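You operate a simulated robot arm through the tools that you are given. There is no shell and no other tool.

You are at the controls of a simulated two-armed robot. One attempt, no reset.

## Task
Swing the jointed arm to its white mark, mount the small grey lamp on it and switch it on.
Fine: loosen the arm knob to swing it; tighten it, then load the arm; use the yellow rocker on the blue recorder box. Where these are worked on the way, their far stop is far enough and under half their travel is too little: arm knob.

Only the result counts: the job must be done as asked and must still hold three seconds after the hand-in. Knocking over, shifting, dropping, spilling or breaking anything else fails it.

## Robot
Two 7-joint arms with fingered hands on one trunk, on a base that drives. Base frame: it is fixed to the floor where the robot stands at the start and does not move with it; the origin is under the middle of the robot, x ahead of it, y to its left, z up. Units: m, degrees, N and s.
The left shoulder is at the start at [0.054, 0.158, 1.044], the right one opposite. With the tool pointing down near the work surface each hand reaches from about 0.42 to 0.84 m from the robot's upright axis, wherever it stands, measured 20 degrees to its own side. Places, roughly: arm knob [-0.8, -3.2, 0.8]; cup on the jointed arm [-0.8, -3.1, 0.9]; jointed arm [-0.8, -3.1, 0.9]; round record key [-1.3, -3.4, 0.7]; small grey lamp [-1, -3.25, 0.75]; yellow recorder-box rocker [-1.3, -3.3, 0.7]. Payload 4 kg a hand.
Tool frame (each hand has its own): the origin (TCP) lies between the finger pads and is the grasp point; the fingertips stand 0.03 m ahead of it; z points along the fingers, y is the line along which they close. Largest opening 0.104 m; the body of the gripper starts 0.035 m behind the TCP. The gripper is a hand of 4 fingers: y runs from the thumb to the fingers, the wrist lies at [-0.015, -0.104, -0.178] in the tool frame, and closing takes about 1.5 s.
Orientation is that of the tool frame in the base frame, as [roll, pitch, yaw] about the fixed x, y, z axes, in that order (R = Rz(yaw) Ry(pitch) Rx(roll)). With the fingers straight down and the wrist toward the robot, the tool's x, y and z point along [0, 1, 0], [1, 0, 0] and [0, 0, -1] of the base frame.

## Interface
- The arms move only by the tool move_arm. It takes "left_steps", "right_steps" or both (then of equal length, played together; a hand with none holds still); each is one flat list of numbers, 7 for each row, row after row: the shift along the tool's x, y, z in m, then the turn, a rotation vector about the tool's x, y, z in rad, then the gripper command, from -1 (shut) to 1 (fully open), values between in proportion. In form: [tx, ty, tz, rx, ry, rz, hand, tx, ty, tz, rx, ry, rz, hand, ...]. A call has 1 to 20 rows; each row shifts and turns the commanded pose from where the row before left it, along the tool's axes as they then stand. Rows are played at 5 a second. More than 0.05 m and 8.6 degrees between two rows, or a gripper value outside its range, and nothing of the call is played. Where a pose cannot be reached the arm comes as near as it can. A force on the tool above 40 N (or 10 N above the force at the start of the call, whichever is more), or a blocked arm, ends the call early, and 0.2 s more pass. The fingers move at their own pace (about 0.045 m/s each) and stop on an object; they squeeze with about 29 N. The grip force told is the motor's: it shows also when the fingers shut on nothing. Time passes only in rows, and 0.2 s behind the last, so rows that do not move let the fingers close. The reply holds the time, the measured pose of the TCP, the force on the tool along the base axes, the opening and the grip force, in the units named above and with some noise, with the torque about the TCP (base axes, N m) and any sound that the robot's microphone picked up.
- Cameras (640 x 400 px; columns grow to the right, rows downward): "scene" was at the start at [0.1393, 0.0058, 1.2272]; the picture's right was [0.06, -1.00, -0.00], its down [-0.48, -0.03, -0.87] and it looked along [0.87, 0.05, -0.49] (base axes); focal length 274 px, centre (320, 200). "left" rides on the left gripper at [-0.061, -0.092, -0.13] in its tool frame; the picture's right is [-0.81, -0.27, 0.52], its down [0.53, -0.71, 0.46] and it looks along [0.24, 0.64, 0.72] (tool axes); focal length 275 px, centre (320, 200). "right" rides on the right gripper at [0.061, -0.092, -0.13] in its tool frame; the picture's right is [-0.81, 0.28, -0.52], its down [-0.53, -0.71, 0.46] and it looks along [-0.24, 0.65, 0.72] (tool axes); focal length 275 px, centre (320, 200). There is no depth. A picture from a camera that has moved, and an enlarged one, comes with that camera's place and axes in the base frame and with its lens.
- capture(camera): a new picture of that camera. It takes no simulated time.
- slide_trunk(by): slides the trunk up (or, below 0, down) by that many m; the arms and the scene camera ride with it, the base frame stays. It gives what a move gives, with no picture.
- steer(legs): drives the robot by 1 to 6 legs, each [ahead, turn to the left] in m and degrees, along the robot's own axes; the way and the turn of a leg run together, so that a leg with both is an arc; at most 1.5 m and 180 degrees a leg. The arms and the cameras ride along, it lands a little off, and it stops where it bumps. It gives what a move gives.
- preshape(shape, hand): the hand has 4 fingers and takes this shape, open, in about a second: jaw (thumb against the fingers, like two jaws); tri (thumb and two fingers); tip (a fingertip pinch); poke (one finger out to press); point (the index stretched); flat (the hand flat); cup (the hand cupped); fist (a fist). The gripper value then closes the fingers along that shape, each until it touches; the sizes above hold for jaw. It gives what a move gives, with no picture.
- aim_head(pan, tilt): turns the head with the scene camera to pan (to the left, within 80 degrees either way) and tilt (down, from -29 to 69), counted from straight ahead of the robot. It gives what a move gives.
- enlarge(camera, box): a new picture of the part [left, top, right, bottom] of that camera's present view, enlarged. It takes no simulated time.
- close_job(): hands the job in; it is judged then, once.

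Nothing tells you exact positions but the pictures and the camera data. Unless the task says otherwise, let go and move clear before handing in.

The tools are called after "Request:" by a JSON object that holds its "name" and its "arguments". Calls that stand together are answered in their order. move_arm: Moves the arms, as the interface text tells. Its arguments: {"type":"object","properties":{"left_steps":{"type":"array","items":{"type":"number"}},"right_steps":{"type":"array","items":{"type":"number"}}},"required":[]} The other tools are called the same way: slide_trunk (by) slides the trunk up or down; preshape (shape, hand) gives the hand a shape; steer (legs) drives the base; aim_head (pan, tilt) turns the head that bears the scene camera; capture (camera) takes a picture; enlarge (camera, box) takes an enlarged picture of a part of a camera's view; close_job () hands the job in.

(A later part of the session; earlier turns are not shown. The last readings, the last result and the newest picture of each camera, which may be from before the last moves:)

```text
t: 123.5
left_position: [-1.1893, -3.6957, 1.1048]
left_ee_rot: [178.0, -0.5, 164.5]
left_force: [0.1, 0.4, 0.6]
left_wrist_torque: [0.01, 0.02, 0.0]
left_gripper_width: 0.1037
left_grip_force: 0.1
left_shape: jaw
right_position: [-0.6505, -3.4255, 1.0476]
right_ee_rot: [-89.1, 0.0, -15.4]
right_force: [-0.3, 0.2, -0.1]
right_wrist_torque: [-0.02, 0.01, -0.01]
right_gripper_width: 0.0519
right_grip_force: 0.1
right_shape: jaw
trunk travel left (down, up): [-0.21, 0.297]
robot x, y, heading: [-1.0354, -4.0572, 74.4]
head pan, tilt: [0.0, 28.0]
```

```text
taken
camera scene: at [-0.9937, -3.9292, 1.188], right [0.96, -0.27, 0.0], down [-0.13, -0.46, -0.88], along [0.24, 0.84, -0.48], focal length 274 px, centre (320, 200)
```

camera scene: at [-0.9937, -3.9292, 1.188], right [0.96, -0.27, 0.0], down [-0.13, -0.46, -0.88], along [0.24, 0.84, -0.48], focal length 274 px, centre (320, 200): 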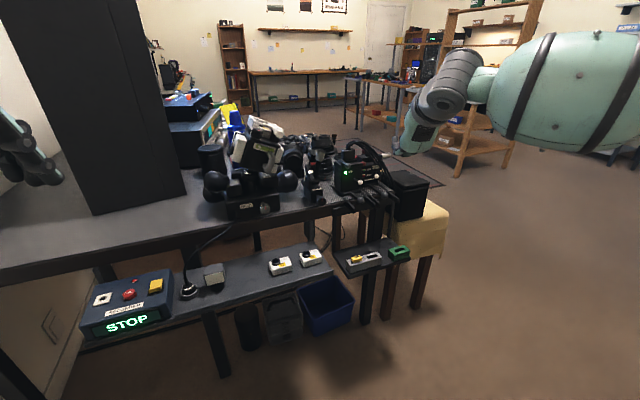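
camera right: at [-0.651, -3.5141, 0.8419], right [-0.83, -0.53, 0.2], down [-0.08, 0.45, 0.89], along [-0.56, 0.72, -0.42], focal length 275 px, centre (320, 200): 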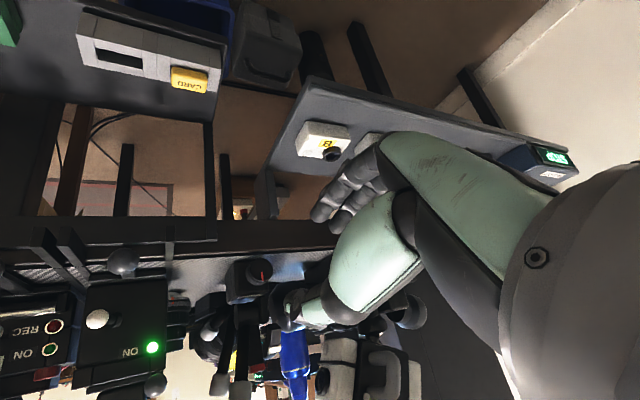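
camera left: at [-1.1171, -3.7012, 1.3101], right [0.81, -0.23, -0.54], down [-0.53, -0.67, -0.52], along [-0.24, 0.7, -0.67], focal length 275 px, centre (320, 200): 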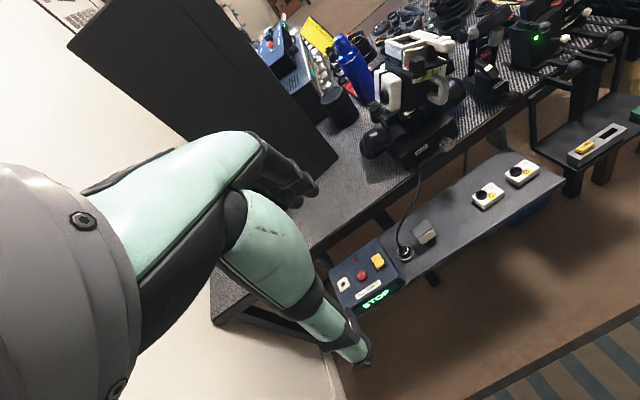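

Request:
{"name": "move_arm", "arguments": {"right_steps": [0, 0, 0, 0, -0.135, 0, 0, 0, 0, 0, 0, -0.135, 0, 0, -0.04, 0, 0.02, 0, 0, 0, 0, -0.04, 0, 0.02, 0, 0, 0, 0, -0.04, 0, 0.03, 0, 0, 0, 0, -0.01, 0, 0.04, 0, 0, 0, 0, 0, 0, 0, 0, 0, 0, 0]}}

Request:
{"name": "capture", "arguments": {"camera": "scene"}}

```text
t: 125.1
left_position: [-1.1904, -3.6962, 1.1051]
left_ee_rot: [178.1, -0.3, 164.5]
left_force: [-0.1, -0.2, -0.3]
left_wrist_torque: [0.04, -0.01, -0.02]
left_gripper_width: 0.1041
left_grip_force: 0.0
left_shape: jaw
right_position: [-0.7247, -3.4116, 1.0432]
right_ee_rot: [-89.0, -0.3, 0.1]
right_force: [0.2, -0.3, -0.5]
right_wrist_torque: [0.03, -0.02, -0.01]
right_gripper_width: 0.0521
right_grip_force: 0.0
right_shape: jaw
right hand out of reach, approached as far as the arm can: row 4, 5, 6
trunk travel left (down, up): [-0.21, 0.297]
robot x, y, heading: [-1.0304, -4.0612, 73.7]
head pan, tilt: [0.0, 28.0]
```

```text
taken
camera scene: at [-0.9949, -3.929, 1.188], right [0.96, -0.27, 0.0], down [-0.13, -0.46, -0.88], along [0.24, 0.84, -0.48], focal length 274 px, centre (320, 200)
```

scene: 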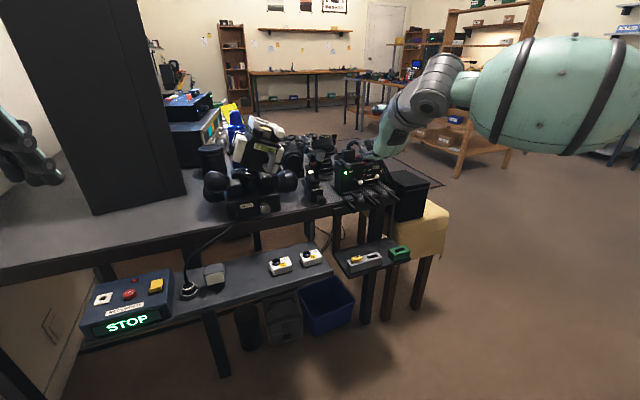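

Request:
{"name": "steer", "arguments": {"legs": [[0.13, 0]]}}

Request:
{"name": "move_arm", "arguments": {"right_steps": [0.02, 0, -0.02, 0, 0, 0.136, 0, 0, 0, -0.02, 0, 0, 0.136, 0, 0, 0, 0, 0, 0, 0.136, 0, 0, 0, 0, 0, 0, 0.136, 0, 0, 0, 0, 0, 0, 0.136, 0, 0, 0, 0, 0, 0, 0.136, 0, 0, 0, 0, 0, 0, 0.136, 0, 0, 0, 0, 0, 0, 0.136, 0, 0, 0, 0, 0, 0, 0.136, 0, 0, 0, 0, 0, 0, 0, 0]}}

Request:
{"name": "capture", "arguments": {"camera": "scene"}}

```text
t: 126.4
left_position: [-1.1534, -3.5696, 1.1039]
left_ee_rot: [178.2, -0.4, 164.4]
left_force: [-0.4, 0.4, 0.2]
left_wrist_torque: [-0.04, -0.02, 0.0]
left_gripper_width: 0.1038
left_grip_force: 0.0
left_shape: jaw
right_position: [-0.6859, -3.2869, 1.0425]
right_ee_rot: [-89.2, -0.2, 0.1]
right_force: [-0.4, -0.2, 0.4]
right_wrist_torque: [0.02, 0.02, 0.0]
right_gripper_width: 0.052
right_grip_force: 0.0
right_shape: jaw
trunk travel left (down, up): [-0.21, 0.297]
robot x, y, heading: [-0.9997, -3.9321, 73.9]
head pan, tilt: [0.0, 28.0]
```

```text
t: 128.6
left_position: [-1.1572, -3.5815, 1.1068]
left_ee_rot: [177.4, -0.4, 164.4]
left_force: [0.4, 0.3, -0.7]
left_wrist_torque: [0.02, 0.02, -0.02]
left_gripper_width: 0.104
left_grip_force: 0.1
left_shape: jaw
right_position: [-0.6675, -3.3383, 1.0491]
right_ee_rot: [-85.4, 69.6, 4.3]
right_force: [0.4, -0.2, -0.5]
right_wrist_torque: [-0.02, 0.0, 0.0]
right_gripper_width: 0.052
right_grip_force: 0.1
right_shape: jaw
trunk travel left (down, up): [-0.21, 0.297]
robot x, y, heading: [-0.9983, -3.9378, 74.1]
head pan, tilt: [0.0, 28.0]
```

```text
taken
camera scene: at [-0.9586, -3.8038, 1.1879], right [0.96, -0.27, 0.0], down [-0.13, -0.46, -0.88], along [0.24, 0.84, -0.48], focal length 274 px, centre (320, 200)
```

scene: 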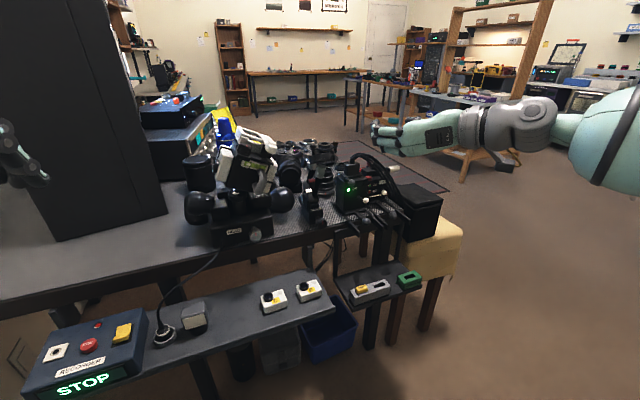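

Request:
{"name": "move_arm", "arguments": {"right_steps": [0.0323, 0.032, 0, 0, 0, 0, 0, 0.0323, 0.032, 0, 0, 0, 0, 0, 0.0323, 0.032, 0, 0, 0, 0, 0, 0.0323, 0.032, 0.01, 0, 0, 0, 0, 0.0323, 0.032, 0.01, 0, 0, 0, 0, 0.0323, 0.032, 0.01, 0, 0, 0, 0, 0, 0, 0, 0, 0, 0, 0]}}

Request:
{"name": "capture", "arguments": {"camera": "scene"}}

Request:
{"name": "capture", "arguments": {"camera": "right"}}

```text
t: 130.2
left_position: [-1.1572, -3.5826, 1.1059]
left_ee_rot: [177.4, -0.5, 164.4]
left_force: [-1.1, 0.6, -0.2]
left_wrist_torque: [0.01, 0.0, 0.01]
left_gripper_width: 0.1042
left_grip_force: 0.0
left_shape: jaw
right_position: [-0.761, -3.3531, 0.8598]
right_ee_rot: [-85.4, 69.6, 4.4]
right_force: [1.0, 0.8, -0.2]
right_wrist_torque: [0.01, 0.01, 0.0]
right_gripper_width: 0.0521
right_grip_force: 0.1
right_shape: jaw
right hand out of reach, approached as far as the arm can: row 2, 5, 6
trunk travel left (down, up): [-0.21, 0.297]
robot x, y, heading: [-0.9966, -3.9343, 74.1]
head pan, tilt: [0.0, 28.0]
```

```text
taken
camera scene: at [-0.958, -3.8036, 1.1879], right [0.96, -0.27, 0.0], down [-0.13, -0.46, -0.88], along [0.24, 0.84, -0.48], focal length 274 px, centre (320, 200)
```

scene: 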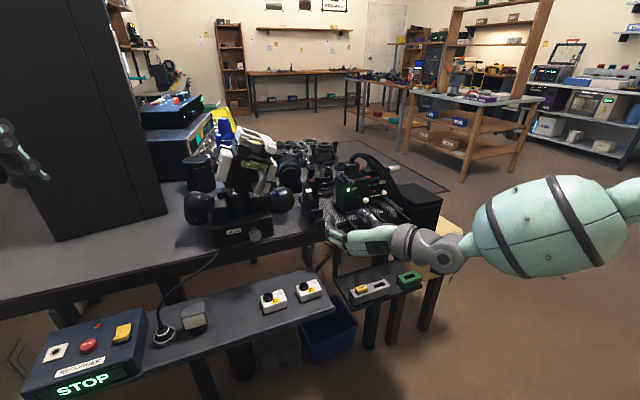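

```text
taken
camera right: at [-0.6535, -3.484, 0.8303], right [-0.54, -0.54, 0.65], down [0.48, 0.44, 0.76], along [-0.69, 0.72, 0.02], focal length 275 px, centre (320, 200)
```

right: 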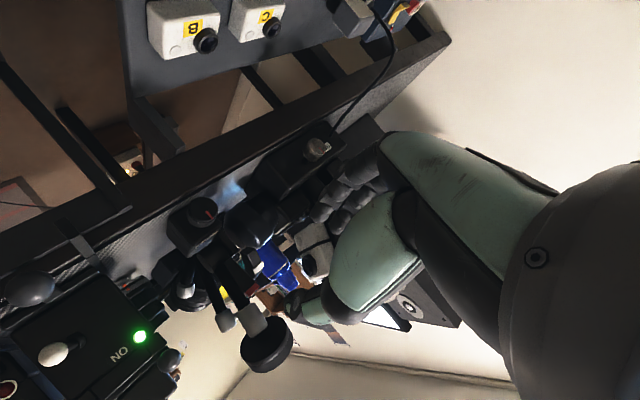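

The right arm can't get its wrist comfortably there; it works best when the target lies well out to its own side. The open floor is to the right of the knob, so I'll use the left hand instead from there. First I pull the right hand out and up, then drive to about [-0.35, -3.85].

Request:
{"name": "move_arm", "arguments": {"right_steps": [0, 0, -0.04, 0, 0, 0, 0, -0.01, 0, -0.04, 0, 0, 0, 0, -0.0143, -0.0434, 0, 0, 0, 0, 0, -0.0143, -0.0434, 0, 0, 0, 0, 0, -0.0143, -0.0434, 0, 0, 0, 0, 0, -0.0143, -0.0434, 0, 0, 0, 0, 0, -0.0143, -0.0434, 0, 0, 0, 0, 0, -0.0143, -0.0434, 0, 0, 0, 0, 0, -0.0143, -0.0434, 0, 0, 0, 0, 0, 0, 0, 0, 0, 0, 0, 0]}}

Request:
{"name": "steer", "arguments": {"legs": [[0, 16], [-0.3, 0], [0, -60]]}}

Request:
{"name": "capture", "arguments": {"camera": "scene"}}

```text
t: 132.4
left_position: [-1.1586, -3.5807, 1.1063]
left_ee_rot: [177.5, -0.4, 164.4]
left_force: [0.1, -0.1, -0.2]
left_wrist_torque: [0.01, -0.03, 0.05]
left_gripper_width: 0.104
left_grip_force: 0.0
left_shape: jaw
right_position: [-0.5152, -3.4394, 1.0662]
right_ee_rot: [-85.5, 69.6, 4.4]
right_force: [0.2, -1.2, 0.0]
right_wrist_torque: [0.03, -0.01, -0.01]
right_gripper_width: 0.0519
right_grip_force: 0.0
right_shape: jaw
trunk travel left (down, up): [-0.21, 0.297]
robot x, y, heading: [-0.9942, -3.9366, 74.0]
head pan, tilt: [0.0, 28.0]
```

```text
t: 138.7
left_position: [-0.8677, -3.8622, 1.1067]
left_ee_rot: [177.4, -0.5, 121.1]
left_force: [0.3, 0.7, 0.4]
left_wrist_torque: [-0.01, -0.04, 0.0]
left_gripper_width: 0.1037
left_grip_force: 0.2
left_shape: jaw
right_position: [-0.3031, -4.1969, 1.0678]
right_ee_rot: [-85.5, 69.6, -38.9]
right_force: [-0.2, -0.6, 0.0]
right_wrist_torque: [0.03, -0.03, 0.01]
right_gripper_width: 0.0522
right_grip_force: 0.0
right_shape: jaw
trunk travel left (down, up): [-0.21, 0.297]
robot x, y, heading: [-0.998, -4.2252, 30.6]
head pan, tilt: [0.0, 28.0]
```

```text
taken
camera scene: at [-0.8774, -4.1524, 1.188], right [0.51, -0.86, 0.0], down [-0.41, -0.25, -0.88], along [0.75, 0.45, -0.48], focal length 274 px, centre (320, 200)
```

scene: 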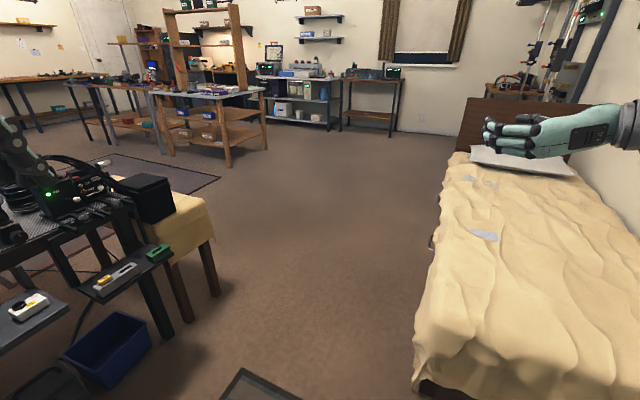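

Request:
{"name": "steer", "arguments": {"legs": [[0.68, 0], [0, 60]]}}

Request:
{"name": "aim_head", "arguments": {"pan": 25, "tilt": 28}}

Request:
{"name": "capture", "arguments": {"camera": "scene"}}

```text
t: 145.4
left_position: [-0.6462, -3.6022, 1.1169]
left_ee_rot: [175.2, -0.7, 176.3]
left_force: [0.0, -0.6, 0.5]
left_wrist_torque: [0.05, 0.0, -0.03]
left_gripper_width: 0.104
left_grip_force: 0.1
left_shape: jaw
right_position: [-0.0467, -3.3286, 1.0902]
right_ee_rot: [-79.2, 68.8, 22.3]
right_force: [0.0, 0.0, -0.5]
right_wrist_torque: [-0.02, 0.01, 0.02]
right_gripper_width: 0.0519
right_grip_force: 0.0
right_shape: jaw
trunk travel left (down, up): [-0.21, 0.297]
robot x, y, heading: [-0.4145, -3.8769, 85.8]
head pan, tilt: [0.0, 28.0]
stopped in leg 2: the robot was blocked; the commanded pose is now the measured one
```

```text
t: 146.3
left_position: [-0.6449, -3.6015, 1.1159]
left_ee_rot: [175.4, -0.6, 176.4]
left_force: [0.2, 0.6, 0.3]
left_wrist_torque: [-0.03, -0.01, 0.01]
left_gripper_width: 0.1038
left_grip_force: 0.0
left_shape: jaw
right_position: [-0.0462, -3.327, 1.0888]
right_ee_rot: [-79.5, 68.9, 22.0]
right_force: [-0.3, 0.4, 0.5]
right_wrist_torque: [-0.03, 0.02, 0.02]
right_gripper_width: 0.052
right_grip_force: 0.1
right_shape: jaw
trunk travel left (down, up): [-0.21, 0.297]
robot x, y, heading: [-0.4117, -3.8776, 85.7]
head pan, tilt: [25.0, 28.0]
```

```text
taken
camera scene: at [-0.441, -3.7448, 1.188], right [0.93, 0.36, -0.01], down [0.17, -0.45, -0.88], along [-0.31, 0.82, -0.48], focal length 274 px, centre (320, 200)
```

scene: 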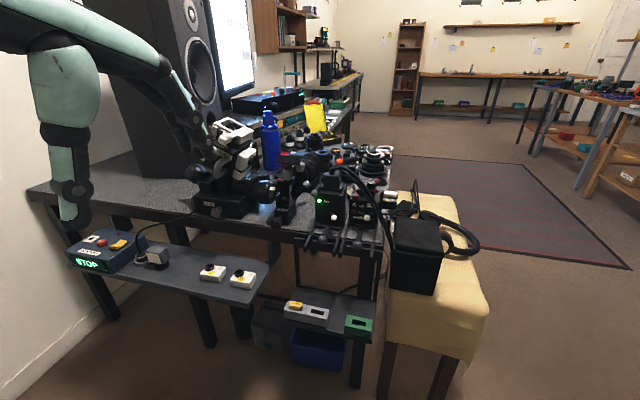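

The turn was blocked near the end (heading 85.8°), possibly by the bed behind me. I'll check around.

Request:
{"name": "aim_head", "arguments": {"pan": -80, "tilt": 50}}

Request:
{"name": "capture", "arguments": {"camera": "scene"}}

Request:
{"name": "aim_head", "arguments": {"pan": 0, "tilt": 60}}

Request:
{"name": "capture", "arguments": {"camera": "scene"}}

```text
t: 148.1
left_position: [-0.645, -3.6017, 1.1156]
left_ee_rot: [175.4, -0.5, 176.3]
left_force: [0.0, 0.0, 0.2]
left_wrist_torque: [-0.01, -0.04, -0.01]
left_gripper_width: 0.1038
left_grip_force: 0.1
left_shape: jaw
right_position: [-0.0467, -3.328, 1.0879]
right_ee_rot: [-79.5, 69.0, 22.0]
right_force: [0.5, -0.4, 0.0]
right_wrist_torque: [0.0, 0.01, 0.03]
right_gripper_width: 0.052
right_grip_force: 0.1
right_shape: jaw
trunk travel left (down, up): [-0.21, 0.297]
robot x, y, heading: [-0.4143, -3.8763, 86.0]
head pan, tilt: [-80.0, 50.0]
```

```text
taken
camera scene: at [-0.332, -3.8231, 1.1563], right [0.1, -0.99, 0.01], down [-0.76, -0.09, -0.64], along [0.64, 0.06, -0.77], focal length 274 px, centre (320, 200)
```

scene: 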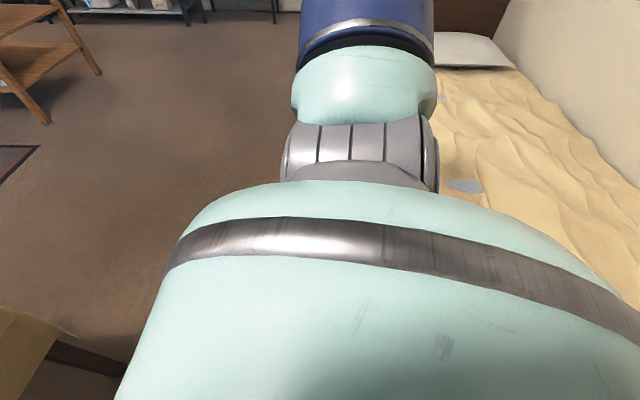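

```text
t: 149.6
left_position: [-0.6458, -3.601, 1.1161]
left_ee_rot: [175.5, -0.7, 176.3]
left_force: [-0.2, -0.1, 0.2]
left_wrist_torque: [-0.01, 0.0, 0.01]
left_gripper_width: 0.1042
left_grip_force: 0.0
left_shape: jaw
right_position: [-0.047, -3.328, 1.0878]
right_ee_rot: [-79.6, 69.0, 21.8]
right_force: [-0.4, -0.2, 0.5]
right_wrist_torque: [-0.02, 0.0, 0.01]
right_gripper_width: 0.0521
right_grip_force: 0.2
right_shape: jaw
trunk travel left (down, up): [-0.21, 0.297]
robot x, y, heading: [-0.4107, -3.8733, 85.9]
head pan, tilt: [0.0, 60.0]
```

```text
taken
camera scene: at [-0.4038, -3.7647, 1.143], right [1.0, -0.07, 0.0], down [-0.06, -0.87, -0.49], along [0.04, 0.49, -0.87], focal length 274 px, centre (320, 200)
```

scene: 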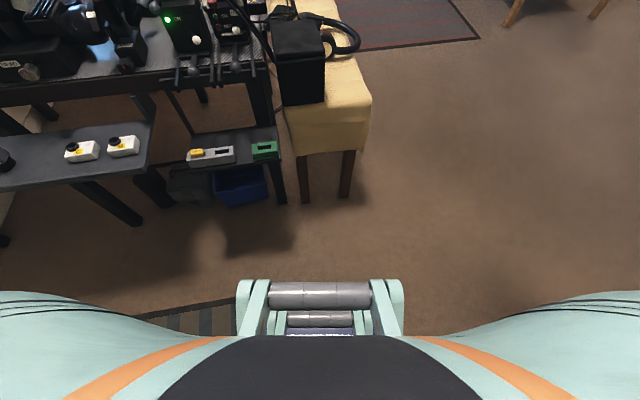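

The shelf and stool are clear of my base; likely my rear touched near the bed, so I'll move 0.1 m forward. Then I'll pitch the left hand up to point forward and roll it, mirroring what worked for the right.

Request:
{"name": "steer", "arguments": {"legs": [[0.1, 0]]}}

Request:
{"name": "move_arm", "arguments": {"left_steps": [0, 0.0, 0, -0.145, 0, 0, 0, 0, 0.0, 0, -0.145, 0, 0, 0, 0, 0.0, 0, -0.145, 0, 0, 0, 0, 0.0, 0, -0.145, 0, 0, 0, 0, 0, 0, -0.145, 0, 0, 0, 0, 0, 0, -0.145, 0, 0, 0, 0, 0, 0, -0.145, 0, 0, 0, 0, 0, 0, -0.145, 0, 0, 0, 0, 0, 0, 0, 0, -0.145, 0, 0, 0, 0, 0, 0, -0.145, 0, 0, 0, 0, 0, 0, -0.145, 0, 0, 0, 0, 0, 0, -0.145, 0, 0, 0, 0, 0, 0, -0.145, 0, 0, 0, 0, 0, 0, -0.145, 0, 0, 0, 0, 0, 0, -0.145, 0, 0, 0, 0, 0, 0, -0.145, 0]}}

Request:
{"name": "aim_head", "arguments": {"pan": 20, "tilt": 28}}

Request:
{"name": "capture", "arguments": {"camera": "scene"}}

```text
t: 150.8
left_position: [-0.6402, -3.5228, 1.12]
left_ee_rot: [174.4, -0.5, 176.3]
left_force: [-0.3, 1.1, -0.1]
left_wrist_torque: [-0.05, 0.01, 0.01]
left_gripper_width: 0.104
left_grip_force: 0.1
left_shape: jaw
right_position: [-0.0399, -3.2489, 1.0991]
right_ee_rot: [-76.6, 68.4, 24.6]
right_force: [0.3, 0.1, 0.7]
right_wrist_torque: [0.02, -0.01, 0.03]
right_gripper_width: 0.0521
right_grip_force: 0.1
right_shape: jaw
trunk travel left (down, up): [-0.21, 0.297]
robot x, y, heading: [-0.4056, -3.7767, 85.5]
head pan, tilt: [0.0, 60.0]
```

```text
t: 154.2
left_position: [-0.6865, -3.4358, 1.305]
left_ee_rot: [129.7, 59.9, -148.0]
left_force: [0.0, -0.5, 0.0]
left_wrist_torque: [-0.02, 0.01, 0.04]
left_gripper_width: 0.0523
left_grip_force: 0.0
left_shape: jaw
left hand out of reach, approached as far as the arm can: row 2, 3, 4, 5, 6, 7, 8, 9, 15, 16
right_position: [-0.0377, -3.2285, 1.0894]
right_ee_rot: [-79.1, 68.9, 22.4]
right_force: [-0.7, -0.6, 0.0]
right_wrist_torque: [-0.04, -0.02, -0.03]
right_gripper_width: 0.0522
right_grip_force: 0.1
right_shape: jaw
trunk travel left (down, up): [-0.21, 0.297]
robot x, y, heading: [-0.4032, -3.7765, 85.9]
head pan, tilt: [0.0, 60.0]
```

```text
t: 155.2
left_position: [-0.6855, -3.436, 1.3048]
left_ee_rot: [129.6, 59.8, -148.3]
left_force: [-0.9, -0.7, 0.1]
left_wrist_torque: [-0.02, -0.02, -0.04]
left_gripper_width: 0.0522
left_grip_force: 0.0
left_shape: jaw
right_position: [-0.0379, -3.2283, 1.0881]
right_ee_rot: [-79.3, 68.9, 22.2]
right_force: [0.1, -0.7, -0.2]
right_wrist_torque: [-0.02, 0.01, 0.01]
right_gripper_width: 0.052
right_grip_force: 0.1
right_shape: jaw
trunk travel left (down, up): [-0.21, 0.297]
robot x, y, heading: [-0.4046, -3.774, 85.9]
head pan, tilt: [20.0, 28.0]
```

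```text
taken
camera scene: at [-0.426, -3.6433, 1.1879], right [0.96, 0.27, 0.0], down [0.13, -0.46, -0.88], along [-0.24, 0.84, -0.48], focal length 274 px, centre (320, 200)
```

scene: 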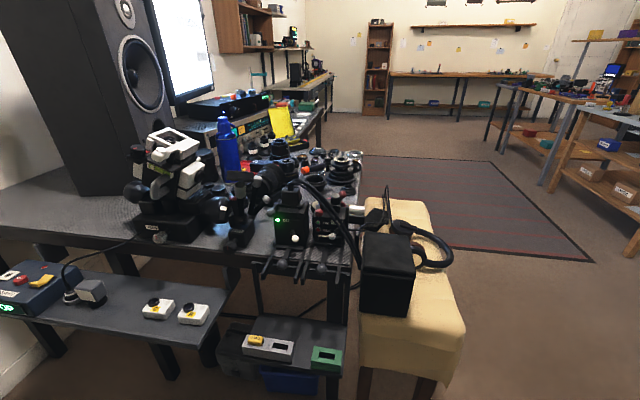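

Request:
{"name": "move_arm", "arguments": {"left_steps": [0.0389, -0.0174, 0.0144, 0, 0, 0, 0, 0.0389, -0.0174, 0.0144, 0, 0, 0, 0, 0.0389, -0.0174, 0.0144, 0, 0, 0, 0, 0.0389, -0.0174, 0.0144, 0, 0, 0, 0, 0, 0, 0, -0.065, -0.0894, 0, 0, 0, 0, 0, -0.065, -0.0894, 0, 0, 0, 0, 0, -0.065, -0.0894, 0, 0, 0, 0, 0, 0, 0, -0.145, 0, 0, 0, 0, 0, 0, -0.145, 0, 0, 0, 0, 0, 0, -0.145, 0, 0, 0, 0, 0, 0, -0.145, 0, 0, 0, 0, 0, 0, -0.145, 0, 0, 0, 0, 0, 0, -0.145, 0, 0, 0, 0, 0, 0, -0.145, 0, 0, 0, 0, 0, 0, -0.145, 0, 0, 0, 0, 0, 0, -0.145, 0, 0, 0, 0, 0, 0, -0.145, 0, 0, 0, 0, 0, 0, 0, 0]}}

Request:
{"name": "capture", "arguments": {"camera": "scene"}}

```text
t: 159.0
left_position: [-0.842, -3.2591, 1.3455]
left_ee_rot: [-90.3, 31.7, 0.0]
left_force: [-0.4, -1.0, 0.1]
left_wrist_torque: [0.04, -0.01, 0.0]
left_gripper_width: 0.0527
left_grip_force: 0.0
left_shape: jaw
left hand out of reach, approached as far as the arm can: row 1, 2, 3, 4, 5, 6, 7, 9, 10, 11, 12, 13, 14, 15, 16, 17
right_position: [-0.0386, -3.2295, 1.0902]
right_ee_rot: [-79.1, 69.0, 22.5]
right_force: [0.7, 0.5, -0.3]
right_wrist_torque: [-0.03, -0.02, 0.0]
right_gripper_width: 0.0523
right_grip_force: 0.0
right_shape: jaw
trunk travel left (down, up): [-0.21, 0.297]
robot x, y, heading: [-0.4051, -3.7773, 85.8]
head pan, tilt: [20.0, 28.0]
```

```text
taken
camera scene: at [-0.4261, -3.6437, 1.1881], right [0.96, 0.27, 0.0], down [0.13, -0.46, -0.88], along [-0.24, 0.84, -0.48], focal length 274 px, centre (320, 200)
```

scene: 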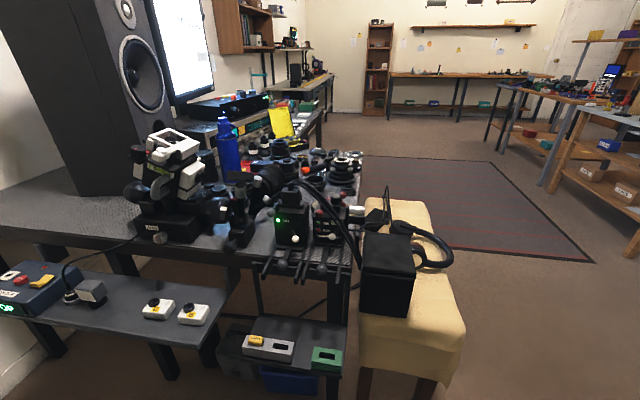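

Request:
{"name": "move_arm", "arguments": {"left_steps": [0, 0, -0.03, 0, 0, 0, 0, 0, 0, -0.03, 0, 0, 0, 0, 0, 0, -0.03, 0, 0, 0, 0, 0.0225, 0.0365, 0, 0, 0, 0, 0, 0.0225, 0.0365, 0, 0, 0, 0, 0, 0.0225, 0.0365, 0, 0, 0, 0, 0, 0.0225, 0.0365, 0, 0, 0, 0, 0, 0, 0, 0, 0, 0, 0, 0]}}

Request:
{"name": "aim_head", "arguments": {"pan": 35, "tilt": 10}}

Request:
{"name": "capture", "arguments": {"camera": "scene"}}

```text
t: 160.8
left_position: [-0.9071, -3.3162, 1.1991]
left_ee_rot: [-90.1, 31.8, 0.1]
left_force: [-0.6, 0.2, 0.5]
left_wrist_torque: [-0.03, -0.01, 0.02]
left_gripper_width: 0.0524
left_grip_force: 0.1
left_shape: jaw
left hand out of reach, approached as far as the arm can: row 1, 2, 3, 4, 5, 6
right_position: [-0.0391, -3.2294, 1.0896]
right_ee_rot: [-79.2, 69.0, 22.3]
right_force: [-0.6, 0.3, 0.0]
right_wrist_torque: [-0.01, 0.0, 0.0]
right_gripper_width: 0.0518
right_grip_force: 0.0
right_shape: jaw
trunk travel left (down, up): [-0.21, 0.297]
robot x, y, heading: [-0.4065, -3.7794, 85.9]
head pan, tilt: [20.0, 28.0]
```

```text
t: 161.6
left_position: [-0.9086, -3.316, 1.2006]
left_ee_rot: [-90.2, 31.8, 0.1]
left_force: [-0.7, 0.4, -0.4]
left_wrist_torque: [0.03, 0.0, 0.04]
left_gripper_width: 0.052
left_grip_force: 0.1
left_shape: jaw
right_position: [-0.039, -3.2282, 1.0888]
right_ee_rot: [-79.2, 68.9, 22.3]
right_force: [-0.2, 0.1, -0.1]
right_wrist_torque: [0.01, 0.0, -0.04]
right_gripper_width: 0.0522
right_grip_force: 0.0
right_shape: jaw
trunk travel left (down, up): [-0.21, 0.297]
robot x, y, heading: [-0.4084, -3.7768, 86.1]
head pan, tilt: [35.0, 10.0]
```

```text
taken
camera scene: at [-0.449, -3.6506, 1.2172], right [0.86, 0.51, -0.01], down [0.09, -0.16, -0.98], along [-0.5, 0.84, -0.19], focal length 274 px, centre (320, 200)
```

scene: 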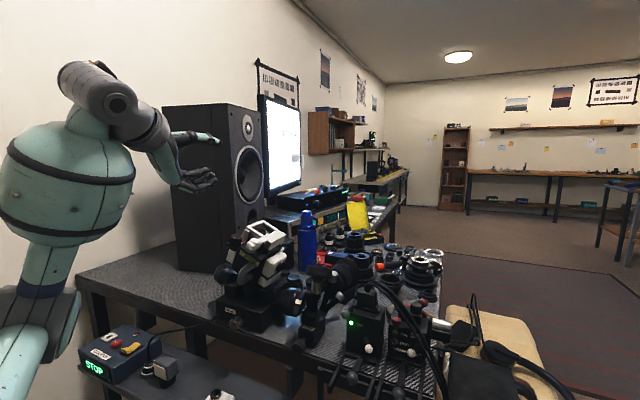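

Request:
{"name": "move_arm", "arguments": {"left_steps": [0, 0, 0, 0, 0, -0.145, 0, 0, 0, 0, 0, 0, -0.145, 0, 0, 0, 0, 0, 0, -0.145, 0, 0, 0, 0, 0, 0, -0.145, 0, 0, 0, 0, 0, 0, -0.145, 0, 0, 0, 0, 0, 0, -0.145, 0, 0, 0, 0, 0, 0, -0.145, 0, 0, 0, 0, 0, 0, -0.145, 0, 0, 0, 0, 0, 0, -0.145, 0, 0, 0, 0, 0, 0, -0.145, 0, 0, 0, 0, 0, 0, -0.145, 0, 0, 0, 0, 0, 0, -0.145, 0, 0, 0, 0, 0, 0, 0, 0]}}

Request:
{"name": "capture", "arguments": {"camera": "scene"}}

```text
t: 164.4
left_position: [-1.0516, -3.2191, 1.2047]
left_ee_rot: [-90.5, -68.1, 0.6]
left_force: [-0.1, 0.3, -0.5]
left_wrist_torque: [0.0, -0.01, -0.01]
left_gripper_width: 0.0522
left_grip_force: 0.1
left_shape: jaw
left hand out of reach, approached as far as the arm can: row 1, 2, 3, 4, 5, 6, 7, 8, 9
right_position: [-0.0388, -3.2298, 1.0888]
right_ee_rot: [-79.1, 69.0, 22.4]
right_force: [0.3, -0.9, -0.2]
right_wrist_torque: [0.02, 0.01, -0.04]
right_gripper_width: 0.0521
right_grip_force: 0.0
right_shape: jaw
trunk travel left (down, up): [-0.21, 0.297]
robot x, y, heading: [-0.4081, -3.7775, 85.8]
head pan, tilt: [35.0, 10.0]
```

```text
taken
camera scene: at [-0.4489, -3.6501, 1.2172], right [0.86, 0.51, -0.01], down [0.09, -0.16, -0.98], along [-0.5, 0.84, -0.18], focal length 274 px, centre (320, 200)
```

scene: 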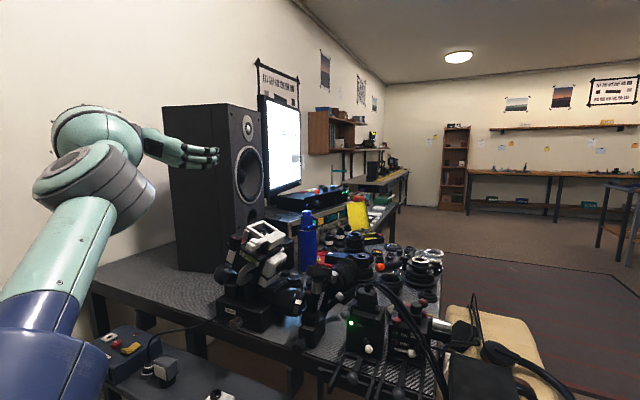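

Request:
{"name": "move_arm", "arguments": {"left_steps": [0.0149, 0.0371, -0.015, 0, 0, 0, 0, 0.0149, 0.0371, -0.015, 0, 0, 0, 0, 0.0149, 0.0371, -0.015, 0, 0, 0, 0, 0.0149, 0.0371, -0.015, 0, 0, 0, 0, 0.0149, 0.0371, -0.015, 0, 0, 0, 0, 0.0149, 0.0371, -0.015, 0, 0, 0, 0, 0.0149, 0.0371, -0.015, 0, 0, 0, 0, 0, 0, 0, 0, 0, 0, 0]}}

Request:
{"name": "capture", "arguments": {"camera": "scene"}}

```text
t: 166.2
left_position: [-0.7699, -3.3245, 1.2033]
left_ee_rot: [-90.7, -68.2, 1.0]
left_force: [0.0, 0.5, 0.9]
left_wrist_torque: [-0.02, 0.01, -0.01]
left_gripper_width: 0.0522
left_grip_force: 0.0
left_shape: jaw
right_position: [-0.0402, -3.2287, 1.0892]
right_ee_rot: [-79.1, 68.8, 22.4]
right_force: [-0.2, -0.4, 0.0]
right_wrist_torque: [0.0, -0.03, -0.02]
right_gripper_width: 0.0519
right_grip_force: 0.1
right_shape: jaw
trunk travel left (down, up): [-0.21, 0.297]
robot x, y, heading: [-0.4089, -3.7747, 85.9]
head pan, tilt: [35.0, 10.0]
```

```text
taken
camera scene: at [-0.4499, -3.6502, 1.2172], right [0.86, 0.51, -0.01], down [0.09, -0.16, -0.98], along [-0.5, 0.84, -0.19], focal length 274 px, centre (320, 200)
```

scene: 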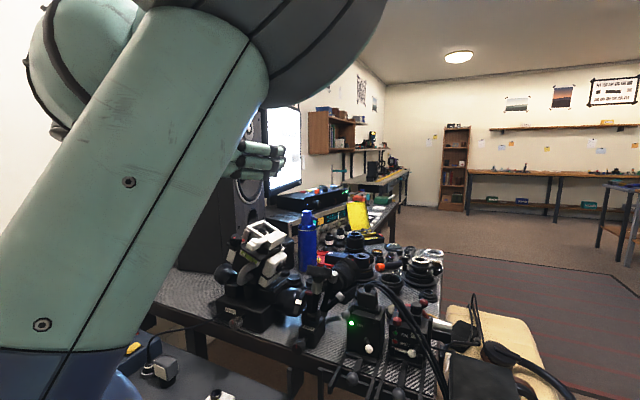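

Request:
{"name": "move_arm", "arguments": {"left_steps": [-0.0418, 0.0167, 0, 0, 0, 0, 0, -0.0418, 0.0167, 0, 0, 0, 0, 0, -0.0418, 0.0167, 0, 0, 0, 0, 0, -0.0418, 0.0167, 0, 0, 0, 0, 0, -0.0418, 0.0167, 0, 0, 0, 0, 0, -0.0418, 0.0167, 0, 0, 0, 0, 0, 0, 0, 0, 0, 0, 0, 0]}}

Request:
{"name": "capture", "arguments": {"camera": "scene"}}

Request:
{"name": "capture", "arguments": {"camera": "left"}}

```text
t: 167.8
left_position: [-0.7693, -3.3246, 0.9324]
left_ee_rot: [-90.4, -68.1, 0.6]
left_force: [-0.6, -1.2, 0.3]
left_wrist_torque: [-0.03, 0.03, 0.04]
left_gripper_width: 0.0523
left_grip_force: 0.1
left_shape: jaw
right_position: [-0.0378, -3.2306, 1.0884]
right_ee_rot: [-78.9, 68.9, 22.6]
right_force: [0.6, 0.0, 0.8]
right_wrist_torque: [0.02, -0.01, -0.02]
right_gripper_width: 0.0522
right_grip_force: 0.1
right_shape: jaw
trunk travel left (down, up): [-0.21, 0.297]
robot x, y, heading: [-0.4049, -3.7801, 85.5]
head pan, tilt: [35.0, 10.0]
```

```text
taken
camera scene: at [-0.4482, -3.6514, 1.2174], right [0.86, 0.51, -0.01], down [0.09, -0.16, -0.98], along [-0.5, 0.84, -0.18], focal length 274 px, centre (320, 200)
```

scene: 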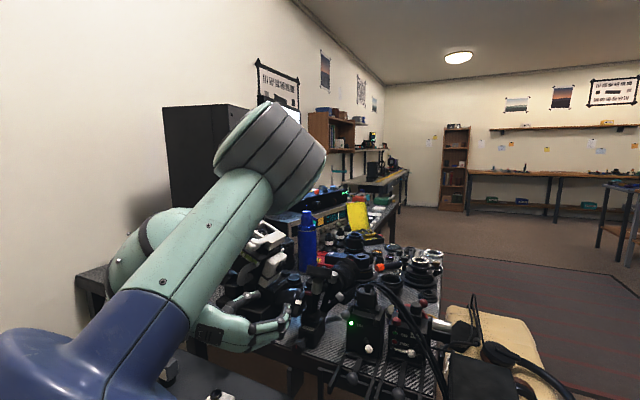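

```text
taken
camera left: at [-0.8755, -3.4565, 0.91], right [-0.56, 0.51, -0.65], down [-0.47, 0.45, 0.76], along [0.68, 0.73, -0.02], focal length 275 px, centre (320, 200)
```

left: 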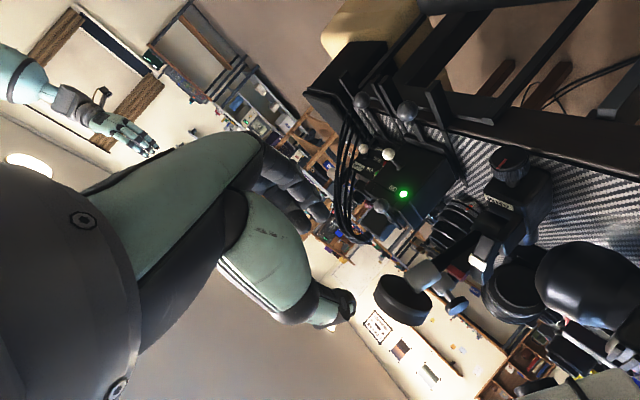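

The left hand now points forward in front of the knob without hitting limits. I'll test how much roll is available here in each direction.

Request:
{"name": "move_arm", "arguments": {"left_steps": [0, 0, 0, 0, 0, -0.145, 0, 0, 0, 0, 0, 0, -0.145, 0, 0, 0, 0, 0, 0, -0.145, 0, 0, 0, 0, 0, 0, -0.145, 0, 0, 0, 0, 0, 0, -0.145, 0, 0, 0, 0, 0, 0, -0.145, 0, 0, 0, 0, 0, 0, 0, 0]}}

Request:
{"name": "move_arm", "arguments": {"left_steps": [0, 0, 0, 0, 0, 0.145, 0, 0, 0, 0, 0, 0, 0.145, 0, 0, 0, 0, 0, 0, 0.145, 0, 0, 0, 0, 0, 0, 0.145, 0, 0, 0, 0, 0, 0, 0.145, 0, 0, 0, 0, 0, 0, 0.145, 0, 0, 0, 0, 0, 0, 0.145, 0, 0, 0, 0, 0, 0, 0.145, 0, 0, 0, 0, 0, 0, 0.145, 0, 0, 0, 0, 0, 0, 0.145, 0, 0, 0, 0, 0, 0, 0.145, 0, 0, 0, 0, 0, 0, 0.145, 0, 0, 0, 0, 0, 0, 0, 0]}}

```text
t: 169.4
left_position: [-0.7701, -3.3236, 0.9324]
left_ee_rot: [90.2, -61.9, -179.7]
left_force: [0.3, -0.1, 0.5]
left_wrist_torque: [0.0, -0.01, 0.02]
left_gripper_width: 0.0522
left_grip_force: 0.0
left_shape: jaw
right_position: [-0.0369, -3.2285, 1.0883]
right_ee_rot: [-79.0, 68.9, 22.4]
right_force: [0.0, 0.0, 0.1]
right_wrist_torque: [0.01, 0.01, 0.02]
right_gripper_width: 0.052
right_grip_force: 0.0
right_shape: jaw
trunk travel left (down, up): [-0.21, 0.297]
robot x, y, heading: [-0.409, -3.7783, 85.8]
head pan, tilt: [35.0, 10.0]
```

```text
t: 172.2
left_position: [-0.7716, -3.3242, 0.933]
left_ee_rot: [-90.2, -18.2, 0.3]
left_force: [-0.3, 0.7, -0.3]
left_wrist_torque: [0.02, -0.01, -0.02]
left_gripper_width: 0.0521
left_grip_force: 0.0
left_shape: jaw
right_position: [-0.0386, -3.2287, 1.0888]
right_ee_rot: [-79.2, 68.9, 22.3]
right_force: [-0.4, -0.5, 0.1]
right_wrist_torque: [0.0, 0.02, -0.01]
right_gripper_width: 0.0521
right_grip_force: 0.0
right_shape: jaw
trunk travel left (down, up): [-0.21, 0.297]
robot x, y, heading: [-0.4048, -3.7774, 85.9]
head pan, tilt: [35.0, 10.0]
```

Roll is free from about 108° to 208°. I'll lower the hand in front of the knob with the thumb on top, and look through the left hand's camera.

Request:
{"name": "move_arm", "arguments": {"left_steps": [-0.0147, 0.0386, 0, 0, 0, 0, 0, -0.0147, 0.0386, 0, 0, 0, 0, 0, -0.0147, 0.0386, 0, 0, 0, 0, 0, -0.0147, 0.0386, 0, 0, 0, 0, 0, 0, 0, 0, 0, 0, 0, 0]}}

Request:
{"name": "capture", "arguments": {"camera": "left"}}

Request:
{"name": "aim_head", "arguments": {"pan": 30, "tilt": 35}}

Request:
{"name": "capture", "arguments": {"camera": "scene"}}

```text
t: 173.4
left_position: [-0.7792, -3.3221, 0.7667]
left_ee_rot: [-90.1, -18.2, 0.4]
left_force: [0.2, 0.2, 0.2]
left_wrist_torque: [0.0, 0.0, -0.01]
left_gripper_width: 0.0521
left_grip_force: 0.0
left_shape: jaw
right_position: [-0.0369, -3.2292, 1.0896]
right_ee_rot: [-79.0, 68.9, 22.5]
right_force: [-0.5, -0.7, 0.0]
right_wrist_torque: [0.04, 0.0, -0.05]
right_gripper_width: 0.052
right_grip_force: 0.1
right_shape: jaw
trunk travel left (down, up): [-0.21, 0.297]
robot x, y, heading: [-0.4053, -3.7761, 86.3]
head pan, tilt: [35.0, 10.0]
```

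```text
taken
camera left: at [-0.8668, -3.4542, 0.8351], right [-0.86, 0.51, 0.01], down [0.28, 0.46, 0.84], along [0.43, 0.73, -0.54], focal length 275 px, centre (320, 200)
```

left: 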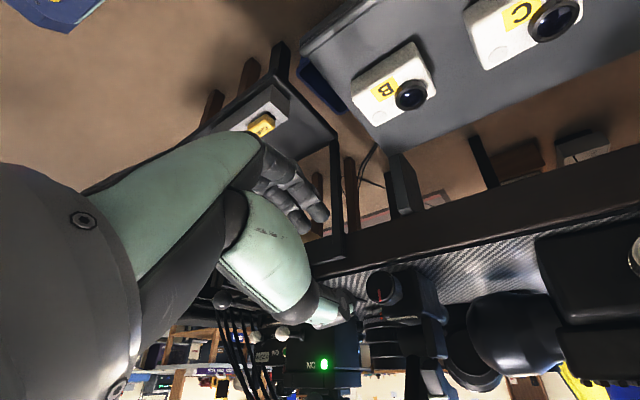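

```text
t: 174.3
left_position: [-0.7809, -3.322, 0.7689]
left_ee_rot: [-90.2, -18.2, 0.4]
left_force: [0.2, -0.2, -0.1]
left_wrist_torque: [0.0, 0.05, -0.01]
left_gripper_width: 0.0523
left_grip_force: 0.1
left_shape: jaw
right_position: [-0.0386, -3.2291, 1.0886]
right_ee_rot: [-79.3, 68.9, 22.1]
right_force: [0.7, 0.4, -0.1]
right_wrist_torque: [0.03, 0.0, 0.04]
right_gripper_width: 0.0522
right_grip_force: 0.1
right_shape: jaw
trunk travel left (down, up): [-0.21, 0.297]
robot x, y, heading: [-0.4072, -3.7777, 85.8]
head pan, tilt: [30.0, 35.0]
```

```text
taken
camera scene: at [-0.4395, -3.6519, 1.1773], right [0.9, 0.44, -0.01], down [0.25, -0.53, -0.81], along [-0.36, 0.73, -0.58], focal length 274 px, centre (320, 200)
```

scene: 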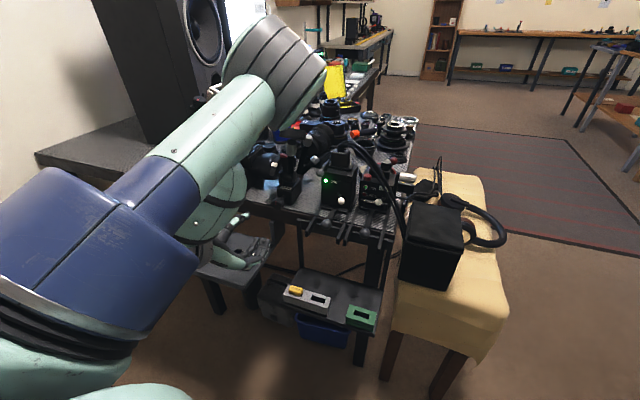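

The knob sits almost exactly on the hand's pointing axis. I'll zoom in to check.

Request:
{"name": "enlarge", "arguments": {"camera": "left", "box": [280, 220, 480, 345]}}

Request:
{"name": "enlarge", "arguments": {"camera": "scene", "box": [200, 150, 320, 280]}}

```text
3.20 times, centred on (380, 282) of left
camera zoom: at [-0.8671, -3.4538, 0.8353], right [-0.86, 0.51, 0.01], down [0.28, 0.46, 0.84], along [0.43, 0.73, -0.54], focal length 881 px, centre (128, -64)
```

zoom: 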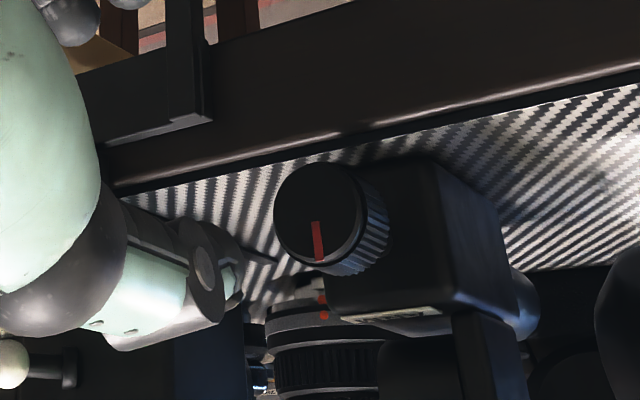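

```text
3.08 times, centred on (260, 215) of scene
camera zoom: at [-0.4395, -3.6519, 1.1773], right [0.9, 0.44, -0.01], down [0.25, -0.53, -0.81], along [-0.36, 0.73, -0.58], focal length 844 px, centre (505, 154)
```

zoom: 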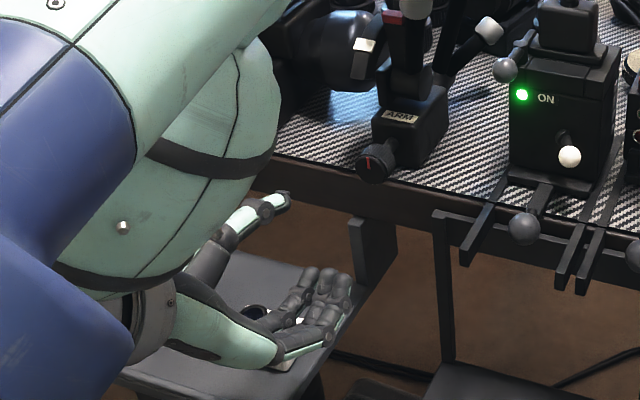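

The knob's front face is at about [-0.782, -3.199, 0.768] and the table edge at y≈-3.182, z≈0.74. I'll advance so the fingertips just overlap the knob, stopping short of the table edge.

Request:
{"name": "move_arm", "arguments": {"left_steps": [0, 0, 0.0265, 0, 0, 0, 0, 0, 0, 0.0265, 0, 0, 0, 0, 0, 0, 0.0265, 0, 0, 0, 0, 0, 0, 0.0265, 0, 0, 0, 0, 0, 0, 0, 0, 0, 0, 0]}}

Request:
{"name": "enlarge", "arguments": {"camera": "left", "box": [240, 180, 440, 305]}}

Request:
{"name": "enlarge", "arguments": {"camera": "scene", "box": [200, 140, 320, 260]}}

```text
t: 175.5
left_position: [-0.7812, -3.2187, 0.7635]
left_ee_rot: [-90.2, -18.3, 0.3]
left_force: [0.8, 0.4, -0.3]
left_wrist_torque: [0.04, 0.0, -0.02]
left_gripper_width: 0.0523
left_grip_force: 0.1
left_shape: jaw
right_position: [-0.0391, -3.2289, 1.0897]
right_ee_rot: [-79.0, 68.9, 22.6]
right_force: [0.0, 0.0, -0.4]
right_wrist_torque: [0.01, -0.02, -0.03]
right_gripper_width: 0.0521
right_grip_force: 0.0
right_shape: jaw
trunk travel left (down, up): [-0.21, 0.297]
robot x, y, heading: [-0.4064, -3.7747, 85.5]
head pan, tilt: [30.0, 35.0]
```

```text
3.20 times, centred on (340, 242) of left
camera zoom: at [-0.8674, -3.3499, 0.8323], right [-0.86, 0.51, 0.01], down [0.28, 0.46, 0.84], along [0.43, 0.73, -0.54], focal length 881 px, centre (256, 64)
```

zoom: 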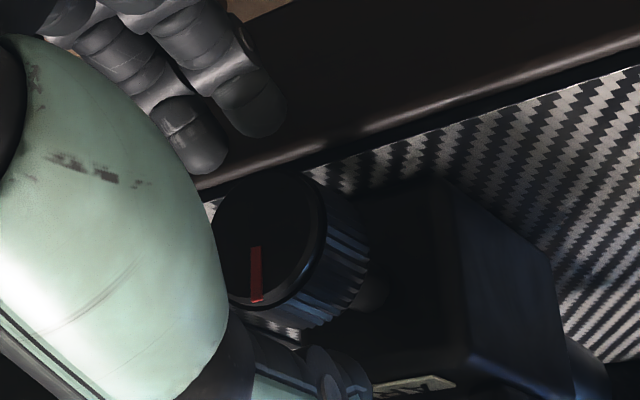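

```text
3.33 times, centred on (260, 200) of scene
camera zoom: at [-0.4397, -3.6521, 1.1772], right [0.9, 0.44, -0.01], down [0.25, -0.53, -0.81], along [-0.36, 0.73, -0.58], focal length 915 px, centre (520, 200)
```

zoom: 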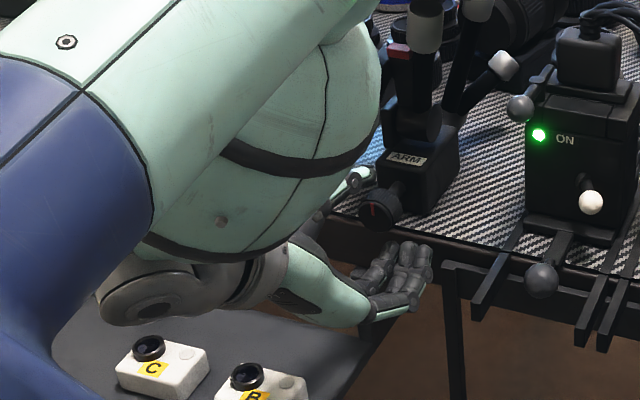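

The knob is between thumb (above) and fingers (below). I'll close the hand on it.

Request:
{"name": "move_arm", "arguments": {"left_steps": [0, 0, 0, 0, 0, 0, -0.5, 0, 0, 0, 0, 0, 0, -1, 0, 0, 0, 0, 0, 0, -1, 0, 0, 0, 0, 0, 0, -1, 0, 0, 0, 0, 0, 0, -1, 0, 0, 0, 0, 0, 0, -1]}}

Request:
{"name": "enlarge", "arguments": {"camera": "left", "box": [240, 180, 440, 305]}}

Request:
{"name": "enlarge", "arguments": {"camera": "scene", "box": [230, 160, 300, 230]}}

```text
t: 176.9
left_position: [-0.7808, -3.219, 0.7642]
left_ee_rot: [-90.1, -18.2, 0.4]
left_force: [-1.2, 2.4, 3.0]
left_wrist_torque: [0.09, -0.04, 0.0]
left_gripper_width: 0.0221
left_grip_force: 29.3
left_shape: jaw
right_position: [-0.0391, -3.2295, 1.0877]
right_ee_rot: [-79.1, 68.9, 22.4]
right_force: [-0.7, 0.0, 0.1]
right_wrist_torque: [0.01, 0.03, 0.04]
right_gripper_width: 0.0519
right_grip_force: 0.1
right_shape: jaw
trunk travel left (down, up): [-0.21, 0.297]
robot x, y, heading: [-0.408, -3.7743, 85.6]
head pan, tilt: [30.0, 35.0]
```

```text
3.20 times, centred on (340, 242) of left
camera zoom: at [-0.8674, -3.3499, 0.8325], right [-0.86, 0.51, 0.01], down [0.28, 0.46, 0.84], along [0.43, 0.73, -0.54], focal length 881 px, centre (256, 64)
```

zoom: 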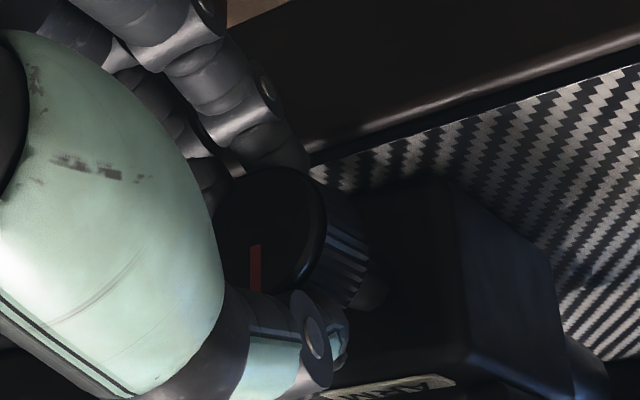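

```text
5.71 times, centred on (265, 195) of scene
camera zoom: at [-0.4394, -3.6519, 1.1772], right [0.9, 0.44, -0.01], down [0.25, -0.53, -0.81], along [-0.36, 0.73, -0.58], focal length 1568 px, centre (634, 229)
```

zoom: 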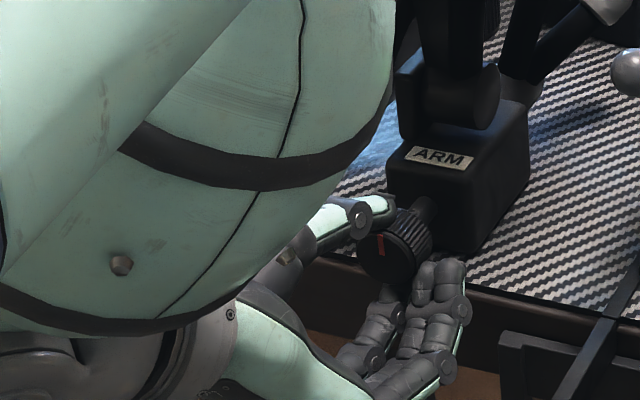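

The hand grips the knob (29 N). Now I'll twist counter-clockwise (loosen) in small steps and watch the red line.

Request:
{"name": "move_arm", "arguments": {"left_steps": [0, 0, 0, 0, 0, -0.09, -1, 0, 0, 0, 0, 0, -0.09, -1, 0, 0, 0, 0, 0, -0.09, -1, 0, 0, 0, 0, 0, -0.09, -1, 0, 0, 0, 0, 0, -0.09, -1, 0, 0, 0, 0, 0, -0.09, -1, 0, 0, 0, 0, 0, 0, -1]}}

Request:
{"name": "enlarge", "arguments": {"camera": "left", "box": [240, 180, 440, 305]}}

Request:
{"name": "enlarge", "arguments": {"camera": "scene", "box": [230, 160, 300, 230]}}

```text
t: 178.5
left_position: [-0.781, -3.2198, 0.765]
left_ee_rot: [-90.4, -49.3, 0.7]
left_force: [-8.2, 3.6, 1.7]
left_wrist_torque: [0.17, -0.01, 0.27]
left_gripper_width: 0.0216
left_grip_force: 28.7
left_shape: jaw
right_position: [-0.04, -3.2281, 1.0891]
right_ee_rot: [-79.5, 68.8, 22.0]
right_force: [0.2, 0.3, -0.5]
right_wrist_torque: [-0.02, 0.03, 0.01]
right_gripper_width: 0.0521
right_grip_force: 0.0
right_shape: jaw
trunk travel left (down, up): [-0.21, 0.297]
robot x, y, heading: [-0.4048, -3.7795, 85.9]
head pan, tilt: [30.0, 35.0]
```

```text
3.20 times, centred on (340, 242) of left
camera zoom: at [-0.8888, -3.3505, 0.7797], right [-0.74, 0.51, -0.44], down [-0.2, 0.46, 0.87], along [0.64, 0.73, -0.24], focal length 881 px, centre (256, 64)
```

zoom: 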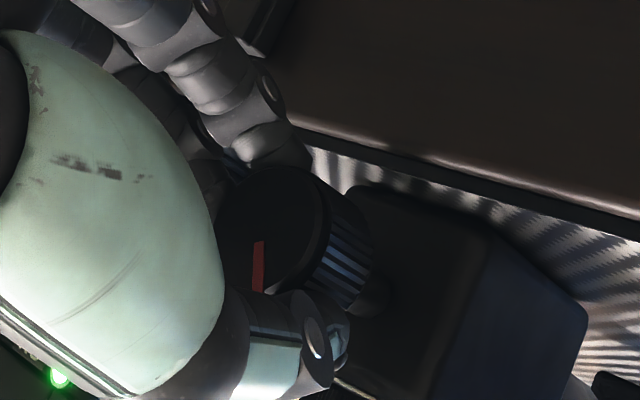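

```text
5.71 times, centred on (265, 195) of scene
camera zoom: at [-0.4404, -3.6514, 1.1771], right [0.9, 0.44, -0.01], down [0.25, -0.53, -0.81], along [-0.36, 0.73, -0.58], focal length 1568 px, centre (634, 229)
```

zoom: 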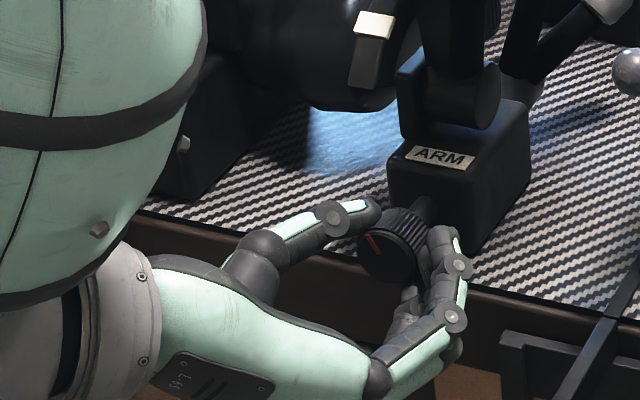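

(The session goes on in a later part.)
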